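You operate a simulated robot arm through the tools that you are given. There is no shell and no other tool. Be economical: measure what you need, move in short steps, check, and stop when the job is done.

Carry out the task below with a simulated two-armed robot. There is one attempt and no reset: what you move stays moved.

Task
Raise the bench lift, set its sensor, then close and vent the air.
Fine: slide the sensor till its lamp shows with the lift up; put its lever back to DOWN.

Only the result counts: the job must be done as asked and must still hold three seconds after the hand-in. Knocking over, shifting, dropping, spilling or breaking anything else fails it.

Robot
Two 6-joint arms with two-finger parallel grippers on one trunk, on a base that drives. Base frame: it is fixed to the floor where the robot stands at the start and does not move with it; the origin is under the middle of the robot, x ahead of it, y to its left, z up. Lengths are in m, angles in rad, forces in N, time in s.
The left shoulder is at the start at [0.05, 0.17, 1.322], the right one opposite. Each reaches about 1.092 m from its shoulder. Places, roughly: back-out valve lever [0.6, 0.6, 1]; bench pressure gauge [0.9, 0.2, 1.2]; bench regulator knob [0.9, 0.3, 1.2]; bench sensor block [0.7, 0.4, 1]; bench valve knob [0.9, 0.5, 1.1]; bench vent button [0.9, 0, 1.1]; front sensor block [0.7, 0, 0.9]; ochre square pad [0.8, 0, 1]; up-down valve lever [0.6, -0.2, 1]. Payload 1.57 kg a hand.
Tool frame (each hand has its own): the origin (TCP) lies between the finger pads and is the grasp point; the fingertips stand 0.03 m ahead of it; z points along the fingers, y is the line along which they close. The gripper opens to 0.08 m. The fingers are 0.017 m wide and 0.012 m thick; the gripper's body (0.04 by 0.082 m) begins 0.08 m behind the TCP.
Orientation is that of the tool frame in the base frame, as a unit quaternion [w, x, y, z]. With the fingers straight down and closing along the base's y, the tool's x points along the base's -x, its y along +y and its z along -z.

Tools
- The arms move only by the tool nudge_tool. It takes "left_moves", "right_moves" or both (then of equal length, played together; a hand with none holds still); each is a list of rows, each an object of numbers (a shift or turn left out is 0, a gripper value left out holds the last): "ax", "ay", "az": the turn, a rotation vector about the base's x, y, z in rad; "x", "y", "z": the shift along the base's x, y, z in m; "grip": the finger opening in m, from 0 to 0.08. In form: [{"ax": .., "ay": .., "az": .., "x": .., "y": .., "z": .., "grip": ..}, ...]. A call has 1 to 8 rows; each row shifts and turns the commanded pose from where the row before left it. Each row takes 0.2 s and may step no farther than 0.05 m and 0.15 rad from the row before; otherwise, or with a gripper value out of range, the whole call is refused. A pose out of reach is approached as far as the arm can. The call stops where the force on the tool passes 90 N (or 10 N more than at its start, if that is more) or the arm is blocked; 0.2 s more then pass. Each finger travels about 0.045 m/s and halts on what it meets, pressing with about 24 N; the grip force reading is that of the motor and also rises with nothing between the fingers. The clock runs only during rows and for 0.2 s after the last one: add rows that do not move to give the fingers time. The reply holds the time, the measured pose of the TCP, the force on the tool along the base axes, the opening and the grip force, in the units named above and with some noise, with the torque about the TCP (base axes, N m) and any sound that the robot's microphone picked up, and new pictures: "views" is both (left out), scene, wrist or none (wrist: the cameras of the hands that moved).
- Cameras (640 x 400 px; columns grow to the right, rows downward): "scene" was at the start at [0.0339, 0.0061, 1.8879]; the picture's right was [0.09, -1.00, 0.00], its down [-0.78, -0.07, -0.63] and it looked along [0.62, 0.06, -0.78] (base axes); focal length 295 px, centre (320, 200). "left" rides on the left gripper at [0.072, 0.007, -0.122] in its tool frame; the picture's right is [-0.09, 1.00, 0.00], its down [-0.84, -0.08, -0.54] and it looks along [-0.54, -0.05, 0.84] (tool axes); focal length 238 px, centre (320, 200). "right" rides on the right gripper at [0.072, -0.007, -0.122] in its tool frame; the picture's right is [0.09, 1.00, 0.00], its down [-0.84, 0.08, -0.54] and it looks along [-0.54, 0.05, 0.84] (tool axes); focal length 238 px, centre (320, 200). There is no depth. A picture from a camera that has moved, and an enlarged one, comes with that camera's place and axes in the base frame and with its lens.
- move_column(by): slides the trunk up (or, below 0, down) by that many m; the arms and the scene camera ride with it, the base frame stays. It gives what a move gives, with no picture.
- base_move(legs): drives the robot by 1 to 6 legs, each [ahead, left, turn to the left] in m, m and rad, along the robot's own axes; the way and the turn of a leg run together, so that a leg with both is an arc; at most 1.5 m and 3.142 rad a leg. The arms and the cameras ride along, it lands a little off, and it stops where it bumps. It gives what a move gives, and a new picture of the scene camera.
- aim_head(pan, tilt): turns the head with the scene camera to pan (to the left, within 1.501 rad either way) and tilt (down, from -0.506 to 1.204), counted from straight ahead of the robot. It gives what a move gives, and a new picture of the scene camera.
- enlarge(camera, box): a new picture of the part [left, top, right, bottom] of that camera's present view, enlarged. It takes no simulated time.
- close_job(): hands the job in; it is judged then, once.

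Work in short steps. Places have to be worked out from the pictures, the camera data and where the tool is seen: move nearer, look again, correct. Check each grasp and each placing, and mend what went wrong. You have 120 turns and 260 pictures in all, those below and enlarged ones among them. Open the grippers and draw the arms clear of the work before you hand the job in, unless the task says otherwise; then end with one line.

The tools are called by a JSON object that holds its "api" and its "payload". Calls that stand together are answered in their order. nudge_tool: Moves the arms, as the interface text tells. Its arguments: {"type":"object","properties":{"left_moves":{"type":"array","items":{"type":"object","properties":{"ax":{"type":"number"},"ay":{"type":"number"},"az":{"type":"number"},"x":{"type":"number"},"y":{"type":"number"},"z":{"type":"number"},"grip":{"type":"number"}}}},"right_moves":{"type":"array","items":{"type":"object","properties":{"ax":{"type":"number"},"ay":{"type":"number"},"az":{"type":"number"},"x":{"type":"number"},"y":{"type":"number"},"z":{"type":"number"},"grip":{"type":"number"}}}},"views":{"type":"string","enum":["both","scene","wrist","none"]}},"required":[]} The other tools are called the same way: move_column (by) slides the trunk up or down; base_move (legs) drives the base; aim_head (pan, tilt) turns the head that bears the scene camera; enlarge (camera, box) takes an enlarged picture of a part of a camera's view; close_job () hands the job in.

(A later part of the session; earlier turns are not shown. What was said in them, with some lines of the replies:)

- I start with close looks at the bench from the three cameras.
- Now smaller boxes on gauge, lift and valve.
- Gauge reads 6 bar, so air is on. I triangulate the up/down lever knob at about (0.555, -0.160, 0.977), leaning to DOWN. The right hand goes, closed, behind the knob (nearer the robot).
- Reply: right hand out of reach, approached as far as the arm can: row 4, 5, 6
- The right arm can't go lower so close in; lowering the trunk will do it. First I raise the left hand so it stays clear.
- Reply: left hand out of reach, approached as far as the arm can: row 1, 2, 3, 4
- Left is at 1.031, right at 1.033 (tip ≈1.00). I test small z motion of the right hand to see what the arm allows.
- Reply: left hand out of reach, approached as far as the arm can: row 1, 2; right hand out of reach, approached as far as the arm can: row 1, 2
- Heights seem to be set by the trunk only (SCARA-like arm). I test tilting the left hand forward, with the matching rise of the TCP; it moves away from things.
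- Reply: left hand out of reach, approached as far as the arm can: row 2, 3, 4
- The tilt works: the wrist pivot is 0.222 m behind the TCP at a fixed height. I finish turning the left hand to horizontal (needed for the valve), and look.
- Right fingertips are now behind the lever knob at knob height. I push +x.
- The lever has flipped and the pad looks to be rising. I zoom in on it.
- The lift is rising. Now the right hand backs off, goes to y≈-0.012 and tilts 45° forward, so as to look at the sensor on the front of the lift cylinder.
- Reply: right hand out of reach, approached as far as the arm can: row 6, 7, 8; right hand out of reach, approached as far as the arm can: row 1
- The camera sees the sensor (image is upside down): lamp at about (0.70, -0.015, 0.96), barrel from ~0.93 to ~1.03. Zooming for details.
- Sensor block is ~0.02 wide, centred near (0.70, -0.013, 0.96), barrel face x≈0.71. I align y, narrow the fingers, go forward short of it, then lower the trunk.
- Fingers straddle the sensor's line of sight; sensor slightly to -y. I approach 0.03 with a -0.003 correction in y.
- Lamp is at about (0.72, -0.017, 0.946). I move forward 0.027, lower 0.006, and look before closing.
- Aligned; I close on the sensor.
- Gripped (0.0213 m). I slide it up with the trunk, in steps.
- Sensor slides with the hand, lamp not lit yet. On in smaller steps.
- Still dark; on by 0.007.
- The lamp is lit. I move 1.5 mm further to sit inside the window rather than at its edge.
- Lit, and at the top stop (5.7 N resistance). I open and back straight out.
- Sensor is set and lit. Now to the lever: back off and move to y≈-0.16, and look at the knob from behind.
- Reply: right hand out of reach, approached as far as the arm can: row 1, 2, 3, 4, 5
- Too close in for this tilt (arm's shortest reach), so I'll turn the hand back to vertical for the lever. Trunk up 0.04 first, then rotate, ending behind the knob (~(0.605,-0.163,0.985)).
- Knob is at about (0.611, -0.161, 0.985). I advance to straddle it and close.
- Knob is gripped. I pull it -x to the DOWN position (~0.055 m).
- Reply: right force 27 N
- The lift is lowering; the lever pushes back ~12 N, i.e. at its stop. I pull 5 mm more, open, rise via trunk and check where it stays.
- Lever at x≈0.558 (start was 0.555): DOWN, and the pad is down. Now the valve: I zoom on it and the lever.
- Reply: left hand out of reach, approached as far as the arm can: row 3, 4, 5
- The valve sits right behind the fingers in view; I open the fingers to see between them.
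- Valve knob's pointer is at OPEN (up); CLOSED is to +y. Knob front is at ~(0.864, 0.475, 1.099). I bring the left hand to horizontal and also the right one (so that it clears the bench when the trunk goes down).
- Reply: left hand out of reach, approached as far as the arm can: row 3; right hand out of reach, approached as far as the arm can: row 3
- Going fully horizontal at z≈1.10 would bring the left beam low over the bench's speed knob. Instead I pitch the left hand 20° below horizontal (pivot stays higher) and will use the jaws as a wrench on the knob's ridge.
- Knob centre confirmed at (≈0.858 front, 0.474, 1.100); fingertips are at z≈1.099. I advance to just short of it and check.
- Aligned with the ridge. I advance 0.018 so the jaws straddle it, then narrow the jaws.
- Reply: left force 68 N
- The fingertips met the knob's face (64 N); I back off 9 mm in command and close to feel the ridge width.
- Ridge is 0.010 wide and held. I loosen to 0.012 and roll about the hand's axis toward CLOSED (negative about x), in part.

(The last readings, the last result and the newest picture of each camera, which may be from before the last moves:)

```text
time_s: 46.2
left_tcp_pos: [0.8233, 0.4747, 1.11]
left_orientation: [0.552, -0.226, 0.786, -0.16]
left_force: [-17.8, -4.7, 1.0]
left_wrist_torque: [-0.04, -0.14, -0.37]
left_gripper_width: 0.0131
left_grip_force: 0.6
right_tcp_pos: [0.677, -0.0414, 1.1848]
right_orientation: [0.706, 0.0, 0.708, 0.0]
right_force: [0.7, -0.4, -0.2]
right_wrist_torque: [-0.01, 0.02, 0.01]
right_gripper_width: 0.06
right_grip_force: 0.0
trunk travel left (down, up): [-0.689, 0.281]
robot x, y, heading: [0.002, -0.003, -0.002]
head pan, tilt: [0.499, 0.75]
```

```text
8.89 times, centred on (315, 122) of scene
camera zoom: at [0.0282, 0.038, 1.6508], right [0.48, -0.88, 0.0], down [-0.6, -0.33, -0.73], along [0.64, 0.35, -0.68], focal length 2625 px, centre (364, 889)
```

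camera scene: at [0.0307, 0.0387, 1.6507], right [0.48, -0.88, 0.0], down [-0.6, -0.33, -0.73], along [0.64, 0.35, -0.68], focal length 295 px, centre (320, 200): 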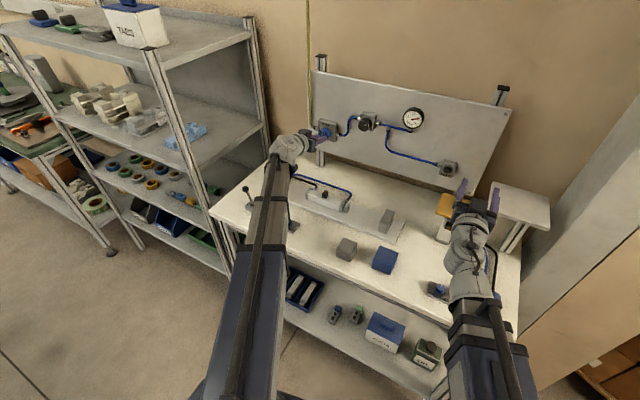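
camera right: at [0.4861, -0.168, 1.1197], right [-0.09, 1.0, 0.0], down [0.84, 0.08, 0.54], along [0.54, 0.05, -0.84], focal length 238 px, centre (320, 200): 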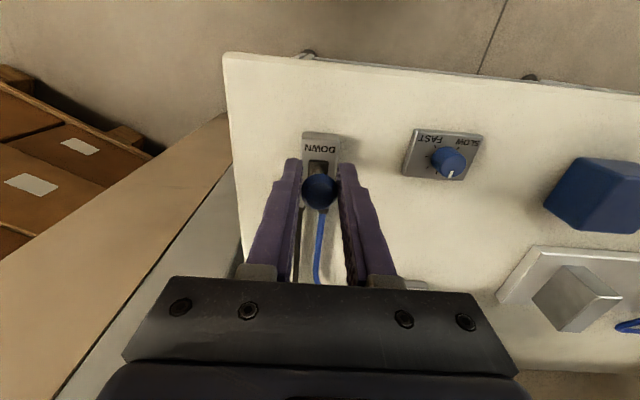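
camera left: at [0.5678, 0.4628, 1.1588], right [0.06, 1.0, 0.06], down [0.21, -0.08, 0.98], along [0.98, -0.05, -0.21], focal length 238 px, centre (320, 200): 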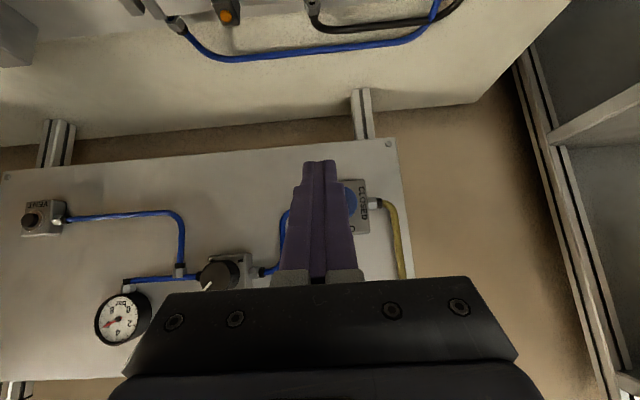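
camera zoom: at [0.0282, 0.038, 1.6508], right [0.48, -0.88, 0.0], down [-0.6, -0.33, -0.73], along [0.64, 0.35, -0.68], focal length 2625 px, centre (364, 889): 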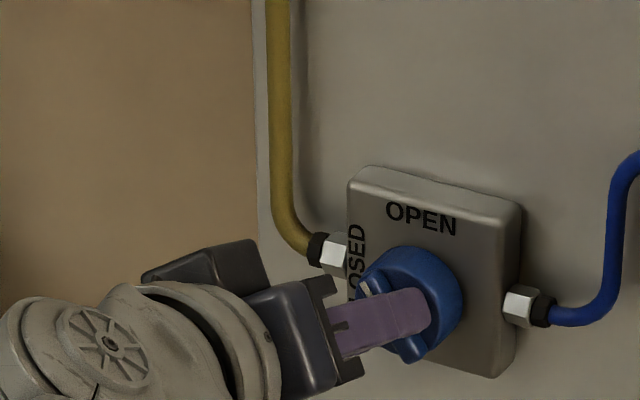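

The knob turns with the hand. I continue, backing 2 mm to ease the face contact.

{"api": "nudge_tool", "payload": {"left_moves": [{"ax": -0.1316, "az": 0.0479, "x": -0.002}, {"ax": -0.1316, "az": 0.0479}, {"ax": -0.1316, "az": 0.0479}, {"ax": -0.1316, "az": 0.0479}, {"ax": -0.1316, "az": 0.0479}, {"ax": -0.1316, "az": 0.0479}, {"ax": -0.1316, "az": 0.0479}], "views": "none"}}

{"api": "enlarge", "payload": {"camera": "left", "box": [220, 100, 420, 230]}}

{"api": "enlarge", "payload": {"camera": "scene", "box": [285, 100, 345, 145]}}

```text
time_s: 47.9
left_tcp_pos: [0.8221, 0.4737, 1.1095]
left_orientation: [0.411, -0.57, 0.587, -0.401]
left_force: [-12.3, -5.8, 5.4]
left_wrist_torque: [0.1, -0.28, -0.14]
left_gripper_width: 0.0133
left_grip_force: 0.5
right_tcp_pos: [0.6783, -0.0416, 1.1841]
right_orientation: [0.706, 0.001, 0.708, 0.0]
right_force: [0.3, -0.9, -0.1]
right_wrist_torque: [-0.03, -0.03, -0.04]
right_gripper_width: 0.0598
right_grip_force: 0.1
trunk travel left (down, up): [-0.689, 0.281]
robot x, y, heading: [-0.0015, 0.0001, -0.002]
head pan, tilt: [0.499, 0.75]
```

```text
3.08 times, centred on (320, 165) of left
camera zoom: at [0.7049, 0.4015, 1.1438], right [-0.34, 0.12, -0.93], down [-0.47, 0.83, 0.28], along [0.81, 0.54, -0.22], focal length 733 px, centre (320, 308)
```

zoom: 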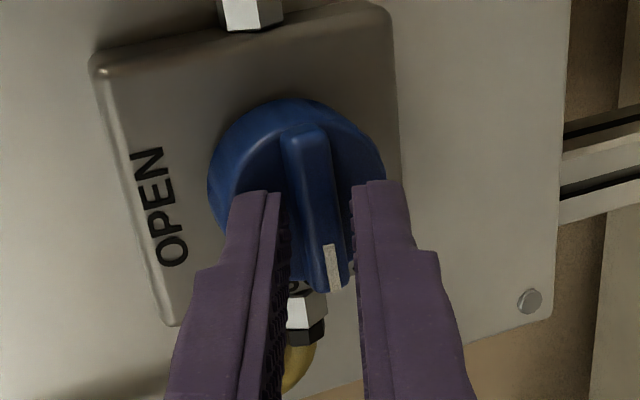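

```text
8.89 times, centred on (315, 122) of scene
camera zoom: at [0.0286, 0.0375, 1.6508], right [0.48, -0.88, 0.0], down [-0.6, -0.33, -0.73], along [0.64, 0.35, -0.68], focal length 2625 px, centre (364, 889)
```

zoom: 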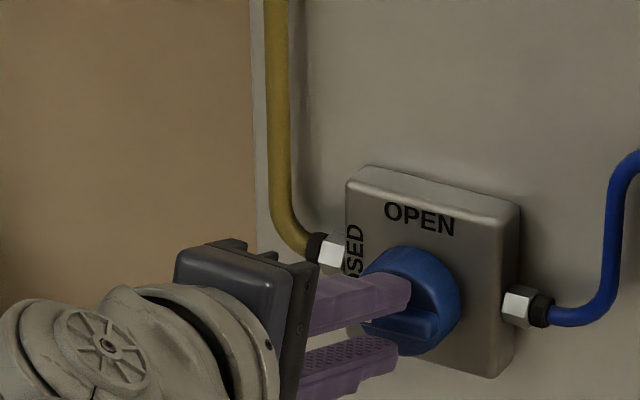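

Nearly at CLOSED; I add a bit more to take up the slack, watching torque.

{"api": "nudge_tool", "payload": {"left_moves": [{"ax": -0.094, "az": 0.0342}, {"ax": -0.094, "az": 0.0342}, {}], "views": "none"}}

{"api": "enlarge", "payload": {"camera": "left", "box": [220, 100, 420, 230]}}

```text
time_s: 48.6
left_tcp_pos: [0.8215, 0.4724, 1.1092]
left_orientation: [-0.369, 0.625, -0.528, 0.44]
left_force: [-12.4, -10.5, 5.6]
left_wrist_torque: [0.13, -0.17, -0.32]
left_gripper_width: 0.0129
left_grip_force: 0.3
right_tcp_pos: [0.6798, -0.0419, 1.1838]
right_orientation: [0.707, 0.0, 0.707, 0.0]
right_force: [0.0, 0.2, 1.0]
right_wrist_torque: [0.01, 0.03, 0.02]
right_gripper_width: 0.06
right_grip_force: 0.1
trunk travel left (down, up): [-0.689, 0.281]
robot x, y, heading: [0.0012, 0.0004, -0.005]
head pan, tilt: [0.499, 0.75]
```

```text
3.08 times, centred on (320, 165) of left
camera zoom: at [0.7095, 0.4001, 1.1575], right [-0.34, -0.08, -0.94], down [-0.53, 0.84, 0.12], along [0.78, 0.54, -0.33], focal length 733 px, centre (320, 308)
```

zoom: 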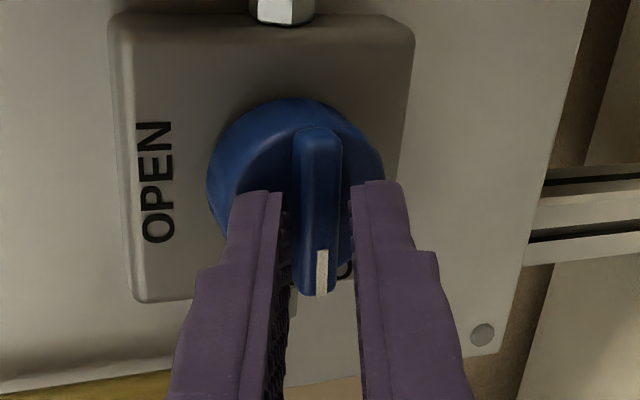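

The ridge is now square to the box with the pointer toward CLOSED. I open, back away and inspect.

{"api": "nudge_tool", "payload": {"left_moves": [{"grip": 0.03}, {}, {"x": -0.03}, {"x": -0.04}, {"x": -0.04}], "views": "none"}}

{"api": "enlarge", "payload": {"camera": "left", "box": [200, 80, 440, 250]}}

{"api": "enlarge", "payload": {"camera": "scene", "box": [290, 90, 480, 190]}}

```text
time_s: 49.9
left_tcp_pos: [0.7127, 0.4742, 1.1091]
left_orientation: [-0.37, 0.625, -0.528, 0.44]
left_force: [0.2, 0.2, 0.4]
left_wrist_torque: [0.01, 0.02, -0.03]
left_gripper_width: 0.0301
left_grip_force: 0.0
right_tcp_pos: [0.6803, -0.0409, 1.1823]
right_orientation: [0.706, 0.001, 0.708, -0.001]
right_force: [-0.2, -0.7, 0.5]
right_wrist_torque: [0.0, 0.0, 0.03]
right_gripper_width: 0.0599
right_grip_force: 0.0
trunk travel left (down, up): [-0.689, 0.281]
robot x, y, heading: [-0.004, 0.001, 0.003]
head pan, tilt: [0.499, 0.75]
```

```text
2.35 times, centred on (320, 165) of left
camera zoom: at [0.5996, 0.4022, 1.1564], right [-0.34, -0.08, -0.94], down [-0.53, 0.84, 0.12], along [0.78, 0.54, -0.33], focal length 561 px, centre (320, 282)
```

zoom: 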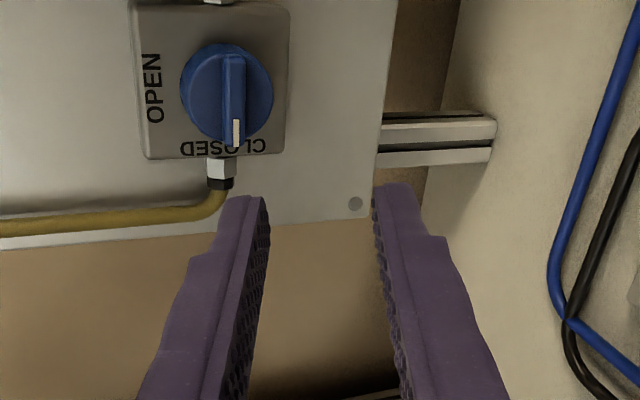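

```text
3.37 times, centred on (385, 140) of scene
camera zoom: at [0.0302, 0.0385, 1.6507], right [0.48, -0.88, 0.0], down [-0.6, -0.33, -0.73], along [0.64, 0.35, -0.68], focal length 995 px, centre (101, 402)
```

zoom: 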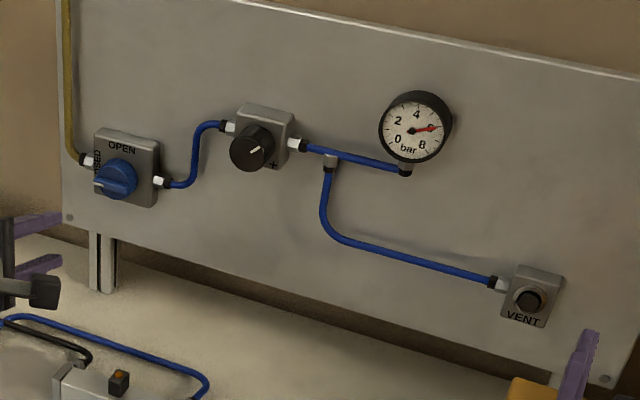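

Valve is CLOSED, gauge still 6 bar. Now the vent button at ~(0.87, 0.043, 1.09) with the right hand pitched 45°, closed fingers, so it passes above the pad.

{"api": "move_column", "payload": {"by": 0.09}}

{"api": "nudge_tool", "payload": {"right_moves": [{"ay": 0.131, "z": -0.029, "y": 0.014, "grip": 0.0}, {"ay": 0.131, "z": -0.028, "y": 0.014}, {"ay": 0.131, "z": -0.027, "y": 0.014}, {"ay": 0.131, "z": -0.026, "y": 0.014}, {"ay": 0.131, "z": -0.024, "y": 0.014}, {"ay": 0.13, "z": -0.022, "y": 0.014}, {"x": 0.02}, {}]}}

{"api": "enlarge", "payload": {"camera": "right", "box": [220, 100, 420, 260]}}

```text
time_s: 51.1
left_tcp_pos: [0.7119, 0.4748, 1.1986]
left_orientation: [-0.37, 0.626, -0.528, 0.439]
left_force: [0.3, -0.6, 0.2]
left_wrist_torque: [0.02, -0.02, -0.01]
left_gripper_width: 0.0302
left_grip_force: 0.1
right_tcp_pos: [0.6804, -0.0407, 1.2732]
right_orientation: [0.706, 0.0, 0.708, 0.0]
right_force: [-0.9, -0.7, -0.7]
right_wrist_torque: [0.02, -0.02, 0.0]
right_gripper_width: 0.0598
right_grip_force: 0.1
trunk travel left (down, up): [-0.779, 0.191]
robot x, y, heading: [0.0002, -0.0007, 0.0]
head pan, tilt: [0.499, 0.75]
```

```text
time_s: 52.9
left_tcp_pos: [0.7122, 0.4738, 1.1992]
left_orientation: [-0.37, 0.626, -0.528, 0.439]
left_force: [0.6, -0.3, 0.4]
left_wrist_torque: [-0.01, 0.0, 0.04]
left_gripper_width: 0.03
left_grip_force: 0.2
right_tcp_pos: [0.6995, 0.0439, 1.1172]
right_orientation: [0.38, 0.0, 0.925, 0.0]
right_force: [0.1, -0.1, -1.3]
right_wrist_torque: [-0.02, -0.02, 0.0]
right_gripper_width: 0.0
right_grip_force: 21.4
trunk travel left (down, up): [-0.779, 0.191]
robot x, y, heading: [-0.0002, -0.0042, 0.005]
head pan, tilt: [0.499, 0.75]
camera scene: at [0.0307, 0.0388, 1.7407], right [0.48, -0.88, 0.0], down [-0.6, -0.33, -0.73], along [0.64, 0.35, -0.68], focal length 295 px, centre (320, 200)
camera right: at [0.5636, 0.0363, 1.1535], right [-0.07, 1.0, -0.07], down [0.21, 0.08, 0.97], along [0.97, 0.05, -0.22], focal length 238 px, centre (320, 200)
```

scene: 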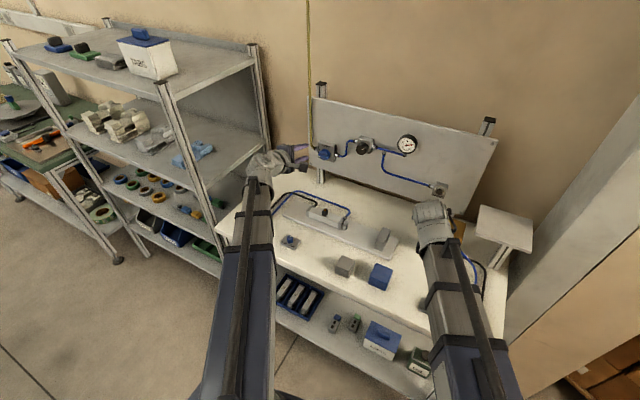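
right: 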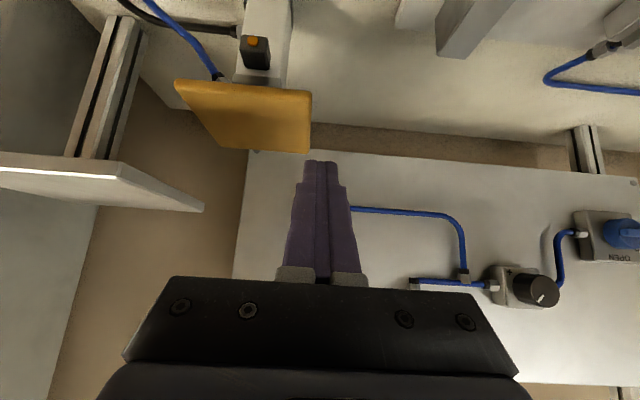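

```text
2.50 times, centred on (320, 180) of right
camera zoom: at [0.5636, 0.0363, 1.1535], right [-0.07, 1.0, -0.07], down [0.21, 0.08, 0.97], along [0.97, 0.05, -0.22], focal length 596 px, centre (320, 250)
```

zoom: 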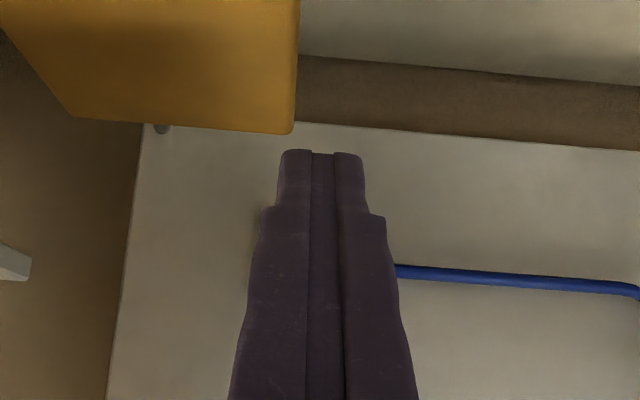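

The fingers hide the button; I open them to look, then will close again.

{"api": "nudge_tool", "payload": {"right_moves": [{"grip": 0.07}, {}, {}, {}], "views": "none"}}

{"api": "enlarge", "payload": {"camera": "right", "box": [240, 120, 400, 240]}}

```text
time_s: 53.9
left_tcp_pos: [0.7121, 0.4763, 1.1991]
left_orientation: [-0.37, 0.625, -0.528, 0.439]
left_force: [0.6, -1.3, -0.1]
left_wrist_torque: [0.01, -0.05, -0.01]
left_gripper_width: 0.0301
left_grip_force: 0.0
right_tcp_pos: [0.6997, 0.0451, 1.1173]
right_orientation: [0.38, 0.001, 0.925, -0.001]
right_force: [0.4, -1.2, -0.5]
right_wrist_torque: [0.0, 0.02, 0.03]
right_gripper_width: 0.0701
right_grip_force: 0.0
trunk travel left (down, up): [-0.779, 0.191]
robot x, y, heading: [-0.0006, -0.0002, 0.006]
head pan, tilt: [0.499, 0.75]
```

```text
3.33 times, centred on (320, 180) of right
camera zoom: at [0.5638, 0.0363, 1.1534], right [-0.07, 1.0, -0.07], down [0.21, 0.08, 0.97], along [0.97, 0.05, -0.22], focal length 794 px, centre (320, 267)
```

zoom: 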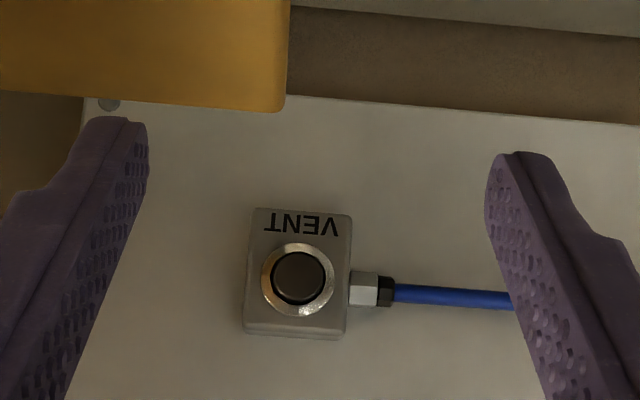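

Button centre: (0.872, 0.044, 1.089). The leading finger edge should be at z 1.089, so trunk -0.013; then close and advance to short of contact.

{"api": "move_column", "payload": {"by": -0.013}}

{"api": "nudge_tool", "payload": {"right_moves": [{"grip": 0.0}, {"x": 0.04}, {"x": 0.04}, {"x": 0.04}, {}], "views": "none"}}

{"api": "aim_head", "payload": {"pan": 0.1, "tilt": 0.7}}

{"api": "enlarge", "payload": {"camera": "scene", "box": [250, 90, 400, 190]}}

```text
time_s: 54.5
left_tcp_pos: [0.7128, 0.4741, 1.1857]
left_orientation: [-0.37, 0.626, -0.528, 0.439]
left_force: [0.3, -0.2, -0.6]
left_wrist_torque: [0.0, 0.03, -0.02]
left_gripper_width: 0.0302
left_grip_force: 0.0
right_tcp_pos: [0.7004, 0.0445, 1.1046]
right_orientation: [0.38, 0.0, 0.925, 0.0]
right_force: [0.0, 0.3, 0.0]
right_wrist_torque: [0.04, 0.0, 0.0]
right_gripper_width: 0.07
right_grip_force: 0.1
trunk travel left (down, up): [-0.766, 0.204]
robot x, y, heading: [-0.0009, 0.0043, -0.001]
head pan, tilt: [0.499, 0.75]
```

```text
time_s: 55.7
left_tcp_pos: [0.7131, 0.4752, 1.1856]
left_orientation: [-0.37, 0.626, -0.528, 0.439]
left_force: [-1.1, 0.1, 0.1]
left_wrist_torque: [0.01, 0.0, -0.03]
left_gripper_width: 0.03
left_grip_force: 0.0
right_tcp_pos: [0.8201, 0.0432, 1.1038]
right_orientation: [0.381, 0.0, 0.925, 0.0]
right_force: [-0.8, 0.0, 0.0]
right_wrist_torque: [-0.01, 0.0, 0.01]
right_gripper_width: 0.0
right_grip_force: 19.7
trunk travel left (down, up): [-0.766, 0.204]
robot x, y, heading: [0.0056, 0.0001, -0.001]
head pan, tilt: [0.499, 0.75]
```

```text
time_s: 56.6
left_tcp_pos: [0.7124, 0.4755, 1.1846]
left_orientation: [-0.371, 0.625, -0.528, 0.44]
left_force: [0.5, -0.1, 1.0]
left_wrist_torque: [-0.03, 0.0, -0.01]
left_gripper_width: 0.0302
left_grip_force: 0.1
right_tcp_pos: [0.8206, 0.0438, 1.1035]
right_orientation: [0.381, 0.0, 0.925, 0.0]
right_force: [0.2, -0.5, 0.0]
right_wrist_torque: [-0.01, 0.02, -0.02]
right_gripper_width: 0.0
right_grip_force: 21.1
trunk travel left (down, up): [-0.766, 0.204]
robot x, y, heading: [-0.0013, 0.0016, -0.003]
head pan, tilt: [0.099, 0.7]
camera scene: at [0.0427, 0.0076, 1.7319], right [0.1, -0.99, 0.0], down [-0.64, -0.06, -0.76], along [0.76, 0.08, -0.64], focal length 295 px, centre (320, 200)
```

scene: 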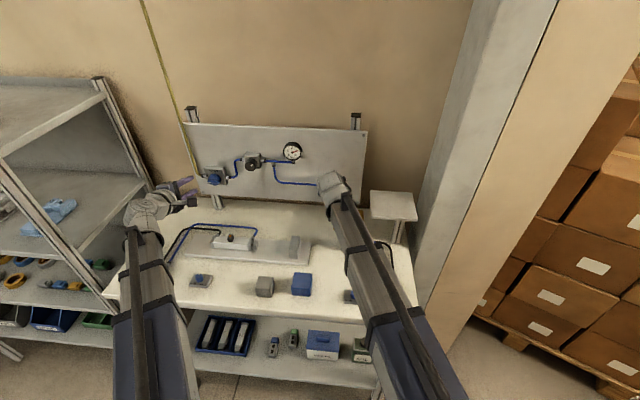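

```text
4.00 times, centred on (325, 140) of scene
camera zoom: at [0.0427, 0.0076, 1.7319], right [0.1, -0.99, 0.0], down [-0.64, -0.06, -0.76], along [0.76, 0.08, -0.64], focal length 1181 px, centre (300, 440)
```

zoom: 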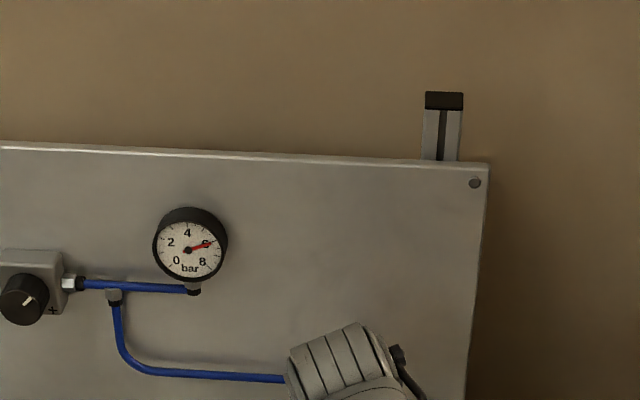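

Leading edge is now ~0.024 short of the button. I press forward in small steps and hold, watching force and gauge.

{"api": "nudge_tool", "payload": {"right_moves": [{"x": 0.01}, {"x": 0.008}, {"x": 0.006}, {"x": 0.005}, {}, {}, {}, {}], "views": "wrist"}}

{"api": "enlarge", "payload": {"camera": "scene", "box": [250, 130, 330, 190]}}

```text
time_s: 58.4
left_tcp_pos: [0.7104, 0.4748, 1.1854]
left_orientation: [-0.371, 0.625, -0.527, 0.44]
left_force: [-1.0, 0.5, 1.0]
left_wrist_torque: [-0.03, -0.04, -0.02]
left_gripper_width: 0.0299
left_grip_force: 0.0
right_tcp_pos: [0.8478, 0.044, 1.1049]
right_orientation: [0.379, 0.0, 0.925, 0.001]
right_force: [-21.5, 1.4, -8.8]
right_wrist_torque: [0.14, 0.54, 0.03]
right_gripper_width: 0.0002
right_grip_force: 21.4
trunk travel left (down, up): [-0.766, 0.204]
robot x, y, heading: [0.0032, 0.004, 0.001]
head pan, tilt: [0.099, 0.7]
heard: click
camera right: at [0.7107, 0.0365, 1.1412], right [-0.06, 1.0, -0.07], down [0.21, 0.08, 0.97], along [0.97, 0.05, -0.22], focal length 238 px, centre (320, 200)
```

right: 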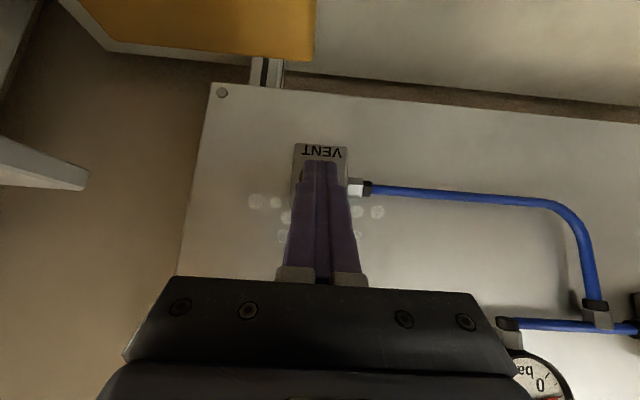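

```text
6.67 times, centred on (290, 160) of scene
camera zoom: at [0.0407, 0.0077, 1.7319], right [0.1, -0.99, 0.0], down [-0.64, -0.06, -0.77], along [0.76, 0.08, -0.64], focal length 1969 px, centre (520, 467)
```

zoom: 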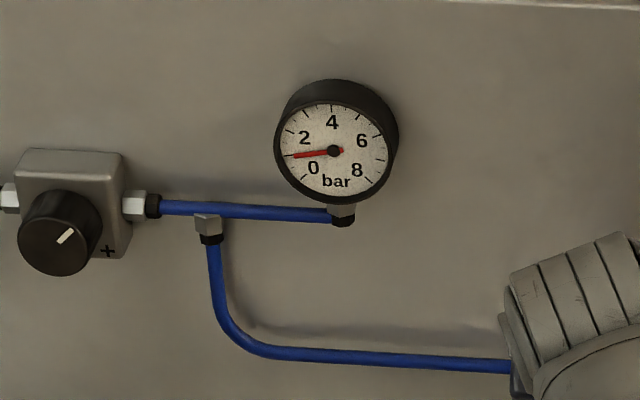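

A click, and the gauge is falling (~1 bar). I keep holding it.

{"api": "nudge_tool", "payload": {"right_moves": [{}, {}, {}, {}, {}, {}, {}, {}], "views": "none"}}

{"api": "nudge_tool", "payload": {"right_moves": [{}, {}, {}, {}, {}, {}, {}, {}], "views": "none"}}

{"api": "enlarge", "payload": {"camera": "scene", "box": [250, 130, 330, 190]}}

```text
time_s: 60.2
left_tcp_pos: [0.7103, 0.4748, 1.1848]
left_orientation: [-0.37, 0.626, -0.527, 0.44]
left_force: [-0.8, -0.6, 0.4]
left_wrist_torque: [-0.01, 0.01, -0.02]
left_gripper_width: 0.0301
left_grip_force: 0.0
right_tcp_pos: [0.8477, 0.0437, 1.1042]
right_orientation: [0.38, 0.0, 0.925, -0.001]
right_force: [-22.4, 1.0, -7.8]
right_wrist_torque: [0.0, 0.49, 0.04]
right_gripper_width: 0.0
right_grip_force: 21.5
trunk travel left (down, up): [-0.766, 0.204]
robot x, y, heading: [0.0021, 0.001, -0.003]
head pan, tilt: [0.099, 0.7]
```

```text
time_s: 62.0
left_tcp_pos: [0.7115, 0.4751, 1.1858]
left_orientation: [-0.37, 0.625, -0.528, 0.439]
left_force: [0.2, -0.1, 0.2]
left_wrist_torque: [-0.03, 0.02, 0.02]
left_gripper_width: 0.0298
left_grip_force: 0.0
right_tcp_pos: [0.8472, 0.0424, 1.1066]
right_orientation: [0.38, 0.0, 0.925, 0.0]
right_force: [-21.1, 0.7, -5.0]
right_wrist_torque: [0.0, 0.49, 0.05]
right_gripper_width: 0.0001
right_grip_force: 21.2
trunk travel left (down, up): [-0.766, 0.204]
robot x, y, heading: [-0.0006, -0.0056, 0.001]
head pan, tilt: [0.099, 0.7]
```

```text
6.67 times, centred on (290, 160) of scene
camera zoom: at [0.0403, 0.0078, 1.732], right [0.1, -1.0, 0.0], down [-0.64, -0.06, -0.77], along [0.76, 0.08, -0.64], focal length 1969 px, centre (520, 467)
```

zoom: 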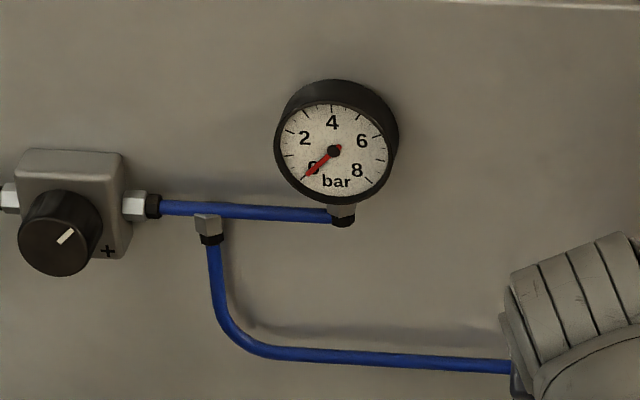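

Gauge reads 0. I withdraw both hands straight back, open the grippers, and check everything.

{"api": "nudge_tool", "payload": {"right_moves": [{"x": -0.03}, {"x": -0.04}, {"x": -0.04}, {"x": -0.04, "grip": 0.08}, {"x": -0.03}, {}, {}], "left_moves": [{"x": -0.01}, {"grip": 0.08}, {}, {}, {}, {}, {}], "views": "none"}}

{"api": "move_column", "payload": {"by": 0.15}}

{"api": "base_move", "payload": {"legs": [[-0.2, 0, 0]]}}

{"api": "enlarge", "payload": {"camera": "scene", "box": [180, 110, 400, 260]}}

{"api": "enlarge", "payload": {"camera": "right", "box": [100, 0, 420, 200]}}

```text
time_s: 63.6
left_tcp_pos: [0.7042, 0.4754, 1.186]
left_orientation: [-0.371, 0.625, -0.528, 0.439]
left_force: [-0.6, 1.1, -0.4]
left_wrist_torque: [-0.02, 0.03, 0.01]
left_gripper_width: 0.0803
left_grip_force: 0.0
right_tcp_pos: [0.67, 0.0442, 1.1046]
right_orientation: [0.38, 0.0, 0.925, 0.001]
right_force: [-0.5, -0.6, 0.0]
right_wrist_torque: [-0.04, 0.0, -0.03]
right_gripper_width: 0.0799
right_grip_force: 0.1
trunk travel left (down, up): [-0.766, 0.204]
robot x, y, heading: [0.0011, -0.0031, -0.004]
head pan, tilt: [0.099, 0.7]
```

```text
time_s: 65.3
left_tcp_pos: [0.7029, 0.4737, 1.3357]
left_orientation: [-0.37, 0.626, -0.528, 0.439]
left_force: [-0.3, 0.3, -0.1]
left_wrist_torque: [-0.03, -0.01, -0.02]
left_gripper_width: 0.0798
left_grip_force: 0.1
right_tcp_pos: [0.67, 0.0437, 1.2547]
right_orientation: [0.38, 0.0, 0.925, 0.0]
right_force: [0.7, 0.3, 0.1]
right_wrist_torque: [0.0, 0.01, -0.01]
right_gripper_width: 0.08
right_grip_force: 0.2
trunk travel left (down, up): [-0.916, 0.054]
robot x, y, heading: [0.0003, 0.0001, 0.002]
head pan, tilt: [0.099, 0.7]
```

```text
time_s: 66.9
left_tcp_pos: [0.4991, 0.4745, 1.3355]
left_orientation: [-0.369, 0.626, -0.528, 0.439]
left_force: [-0.2, -0.1, 0.1]
left_wrist_torque: [0.02, -0.02, 0.01]
left_gripper_width: 0.0802
left_grip_force: 0.0
right_tcp_pos: [0.4672, 0.0437, 1.2556]
right_orientation: [0.381, -0.001, 0.925, 0.0]
right_force: [-0.3, 0.3, -0.3]
right_wrist_torque: [0.0, -0.02, 0.03]
right_gripper_width: 0.0798
right_grip_force: 0.0
trunk travel left (down, up): [-0.916, 0.054]
robot x, y, heading: [-0.2017, 0.0005, 0.002]
head pan, tilt: [0.099, 0.7]
camera scene: at [-0.1611, 0.0076, 1.882], right [0.1, -0.99, 0.0], down [-0.64, -0.06, -0.77], along [0.76, 0.08, -0.64], focal length 295 px, centre (320, 200)
```

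scene: 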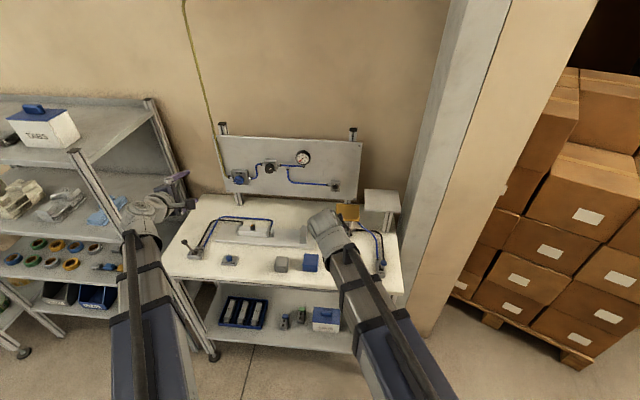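

```text
2.67 times, centred on (290, 185) of scene
camera zoom: at [-0.1611, 0.0076, 1.882], right [0.1, -0.99, 0.0], down [-0.64, -0.06, -0.77], along [0.76, 0.08, -0.64], focal length 788 px, centre (400, 240)
```

zoom: 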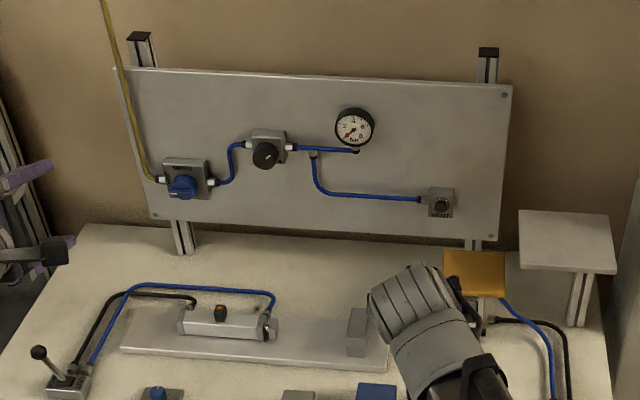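

```text
2.00 times, centred on (260, 100) of right
camera zoom: at [0.3302, 0.0367, 1.2909], right [-0.07, 1.0, -0.07], down [0.21, 0.08, 0.97], along [0.97, 0.05, -0.22], focal length 477 px, centre (440, 400)
```

zoom: 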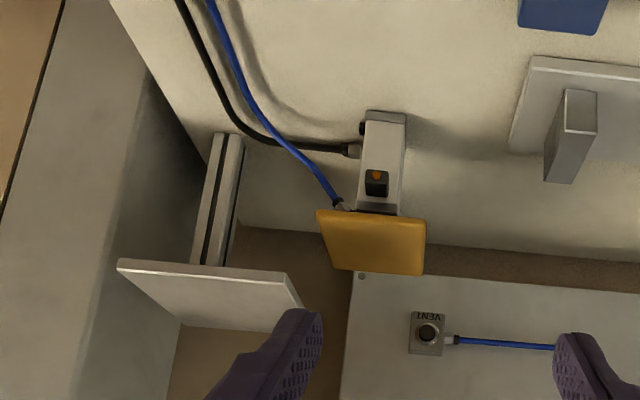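

Final zoom on gauge and lever.

{"api": "enlarge", "payload": {"camera": "scene", "box": [220, 140, 320, 200]}}

{"api": "enlarge", "payload": {"camera": "scene", "box": [340, 220, 410, 290]}}

```text
6.40 times, centred on (270, 170) of scene
camera zoom: at [-0.1611, 0.0076, 1.882], right [0.1, -0.99, 0.0], down [-0.64, -0.06, -0.77], along [0.76, 0.08, -0.64], focal length 1890 px, centre (640, 392)
```

zoom: 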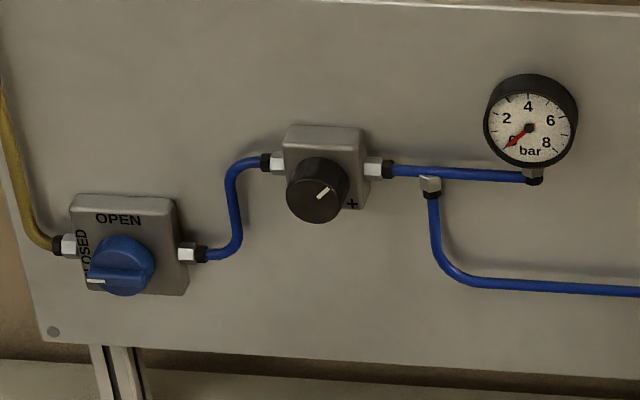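

```text
5.71 times, centred on (375, 255) of scene
camera zoom: at [-0.1611, 0.0076, 1.882], right [0.1, -0.99, 0.0], down [-0.64, -0.06, -0.77], along [0.76, 0.08, -0.64], focal length 1688 px, centre (6, -114)
```

zoom: 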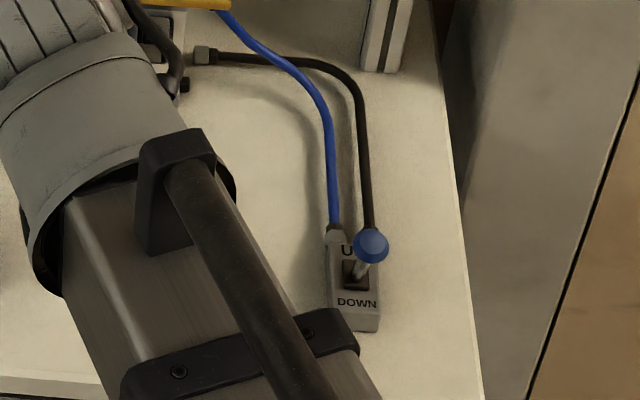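

Gauge reads 0, the valve is at CLOSED, the lever is back where it began at DOWN, the sensor stays at its set place, and both arms are clear with grippers open. I hand in the job.

{"api": "close_job", "payload": {}}

```text
The job is handed in.
```

I raised the lift, slid its sensor until the lamp lit with the lift up, put the lever back to DOWN, turned the air valve to CLOSED, and vented until the gauge read 0 bar.
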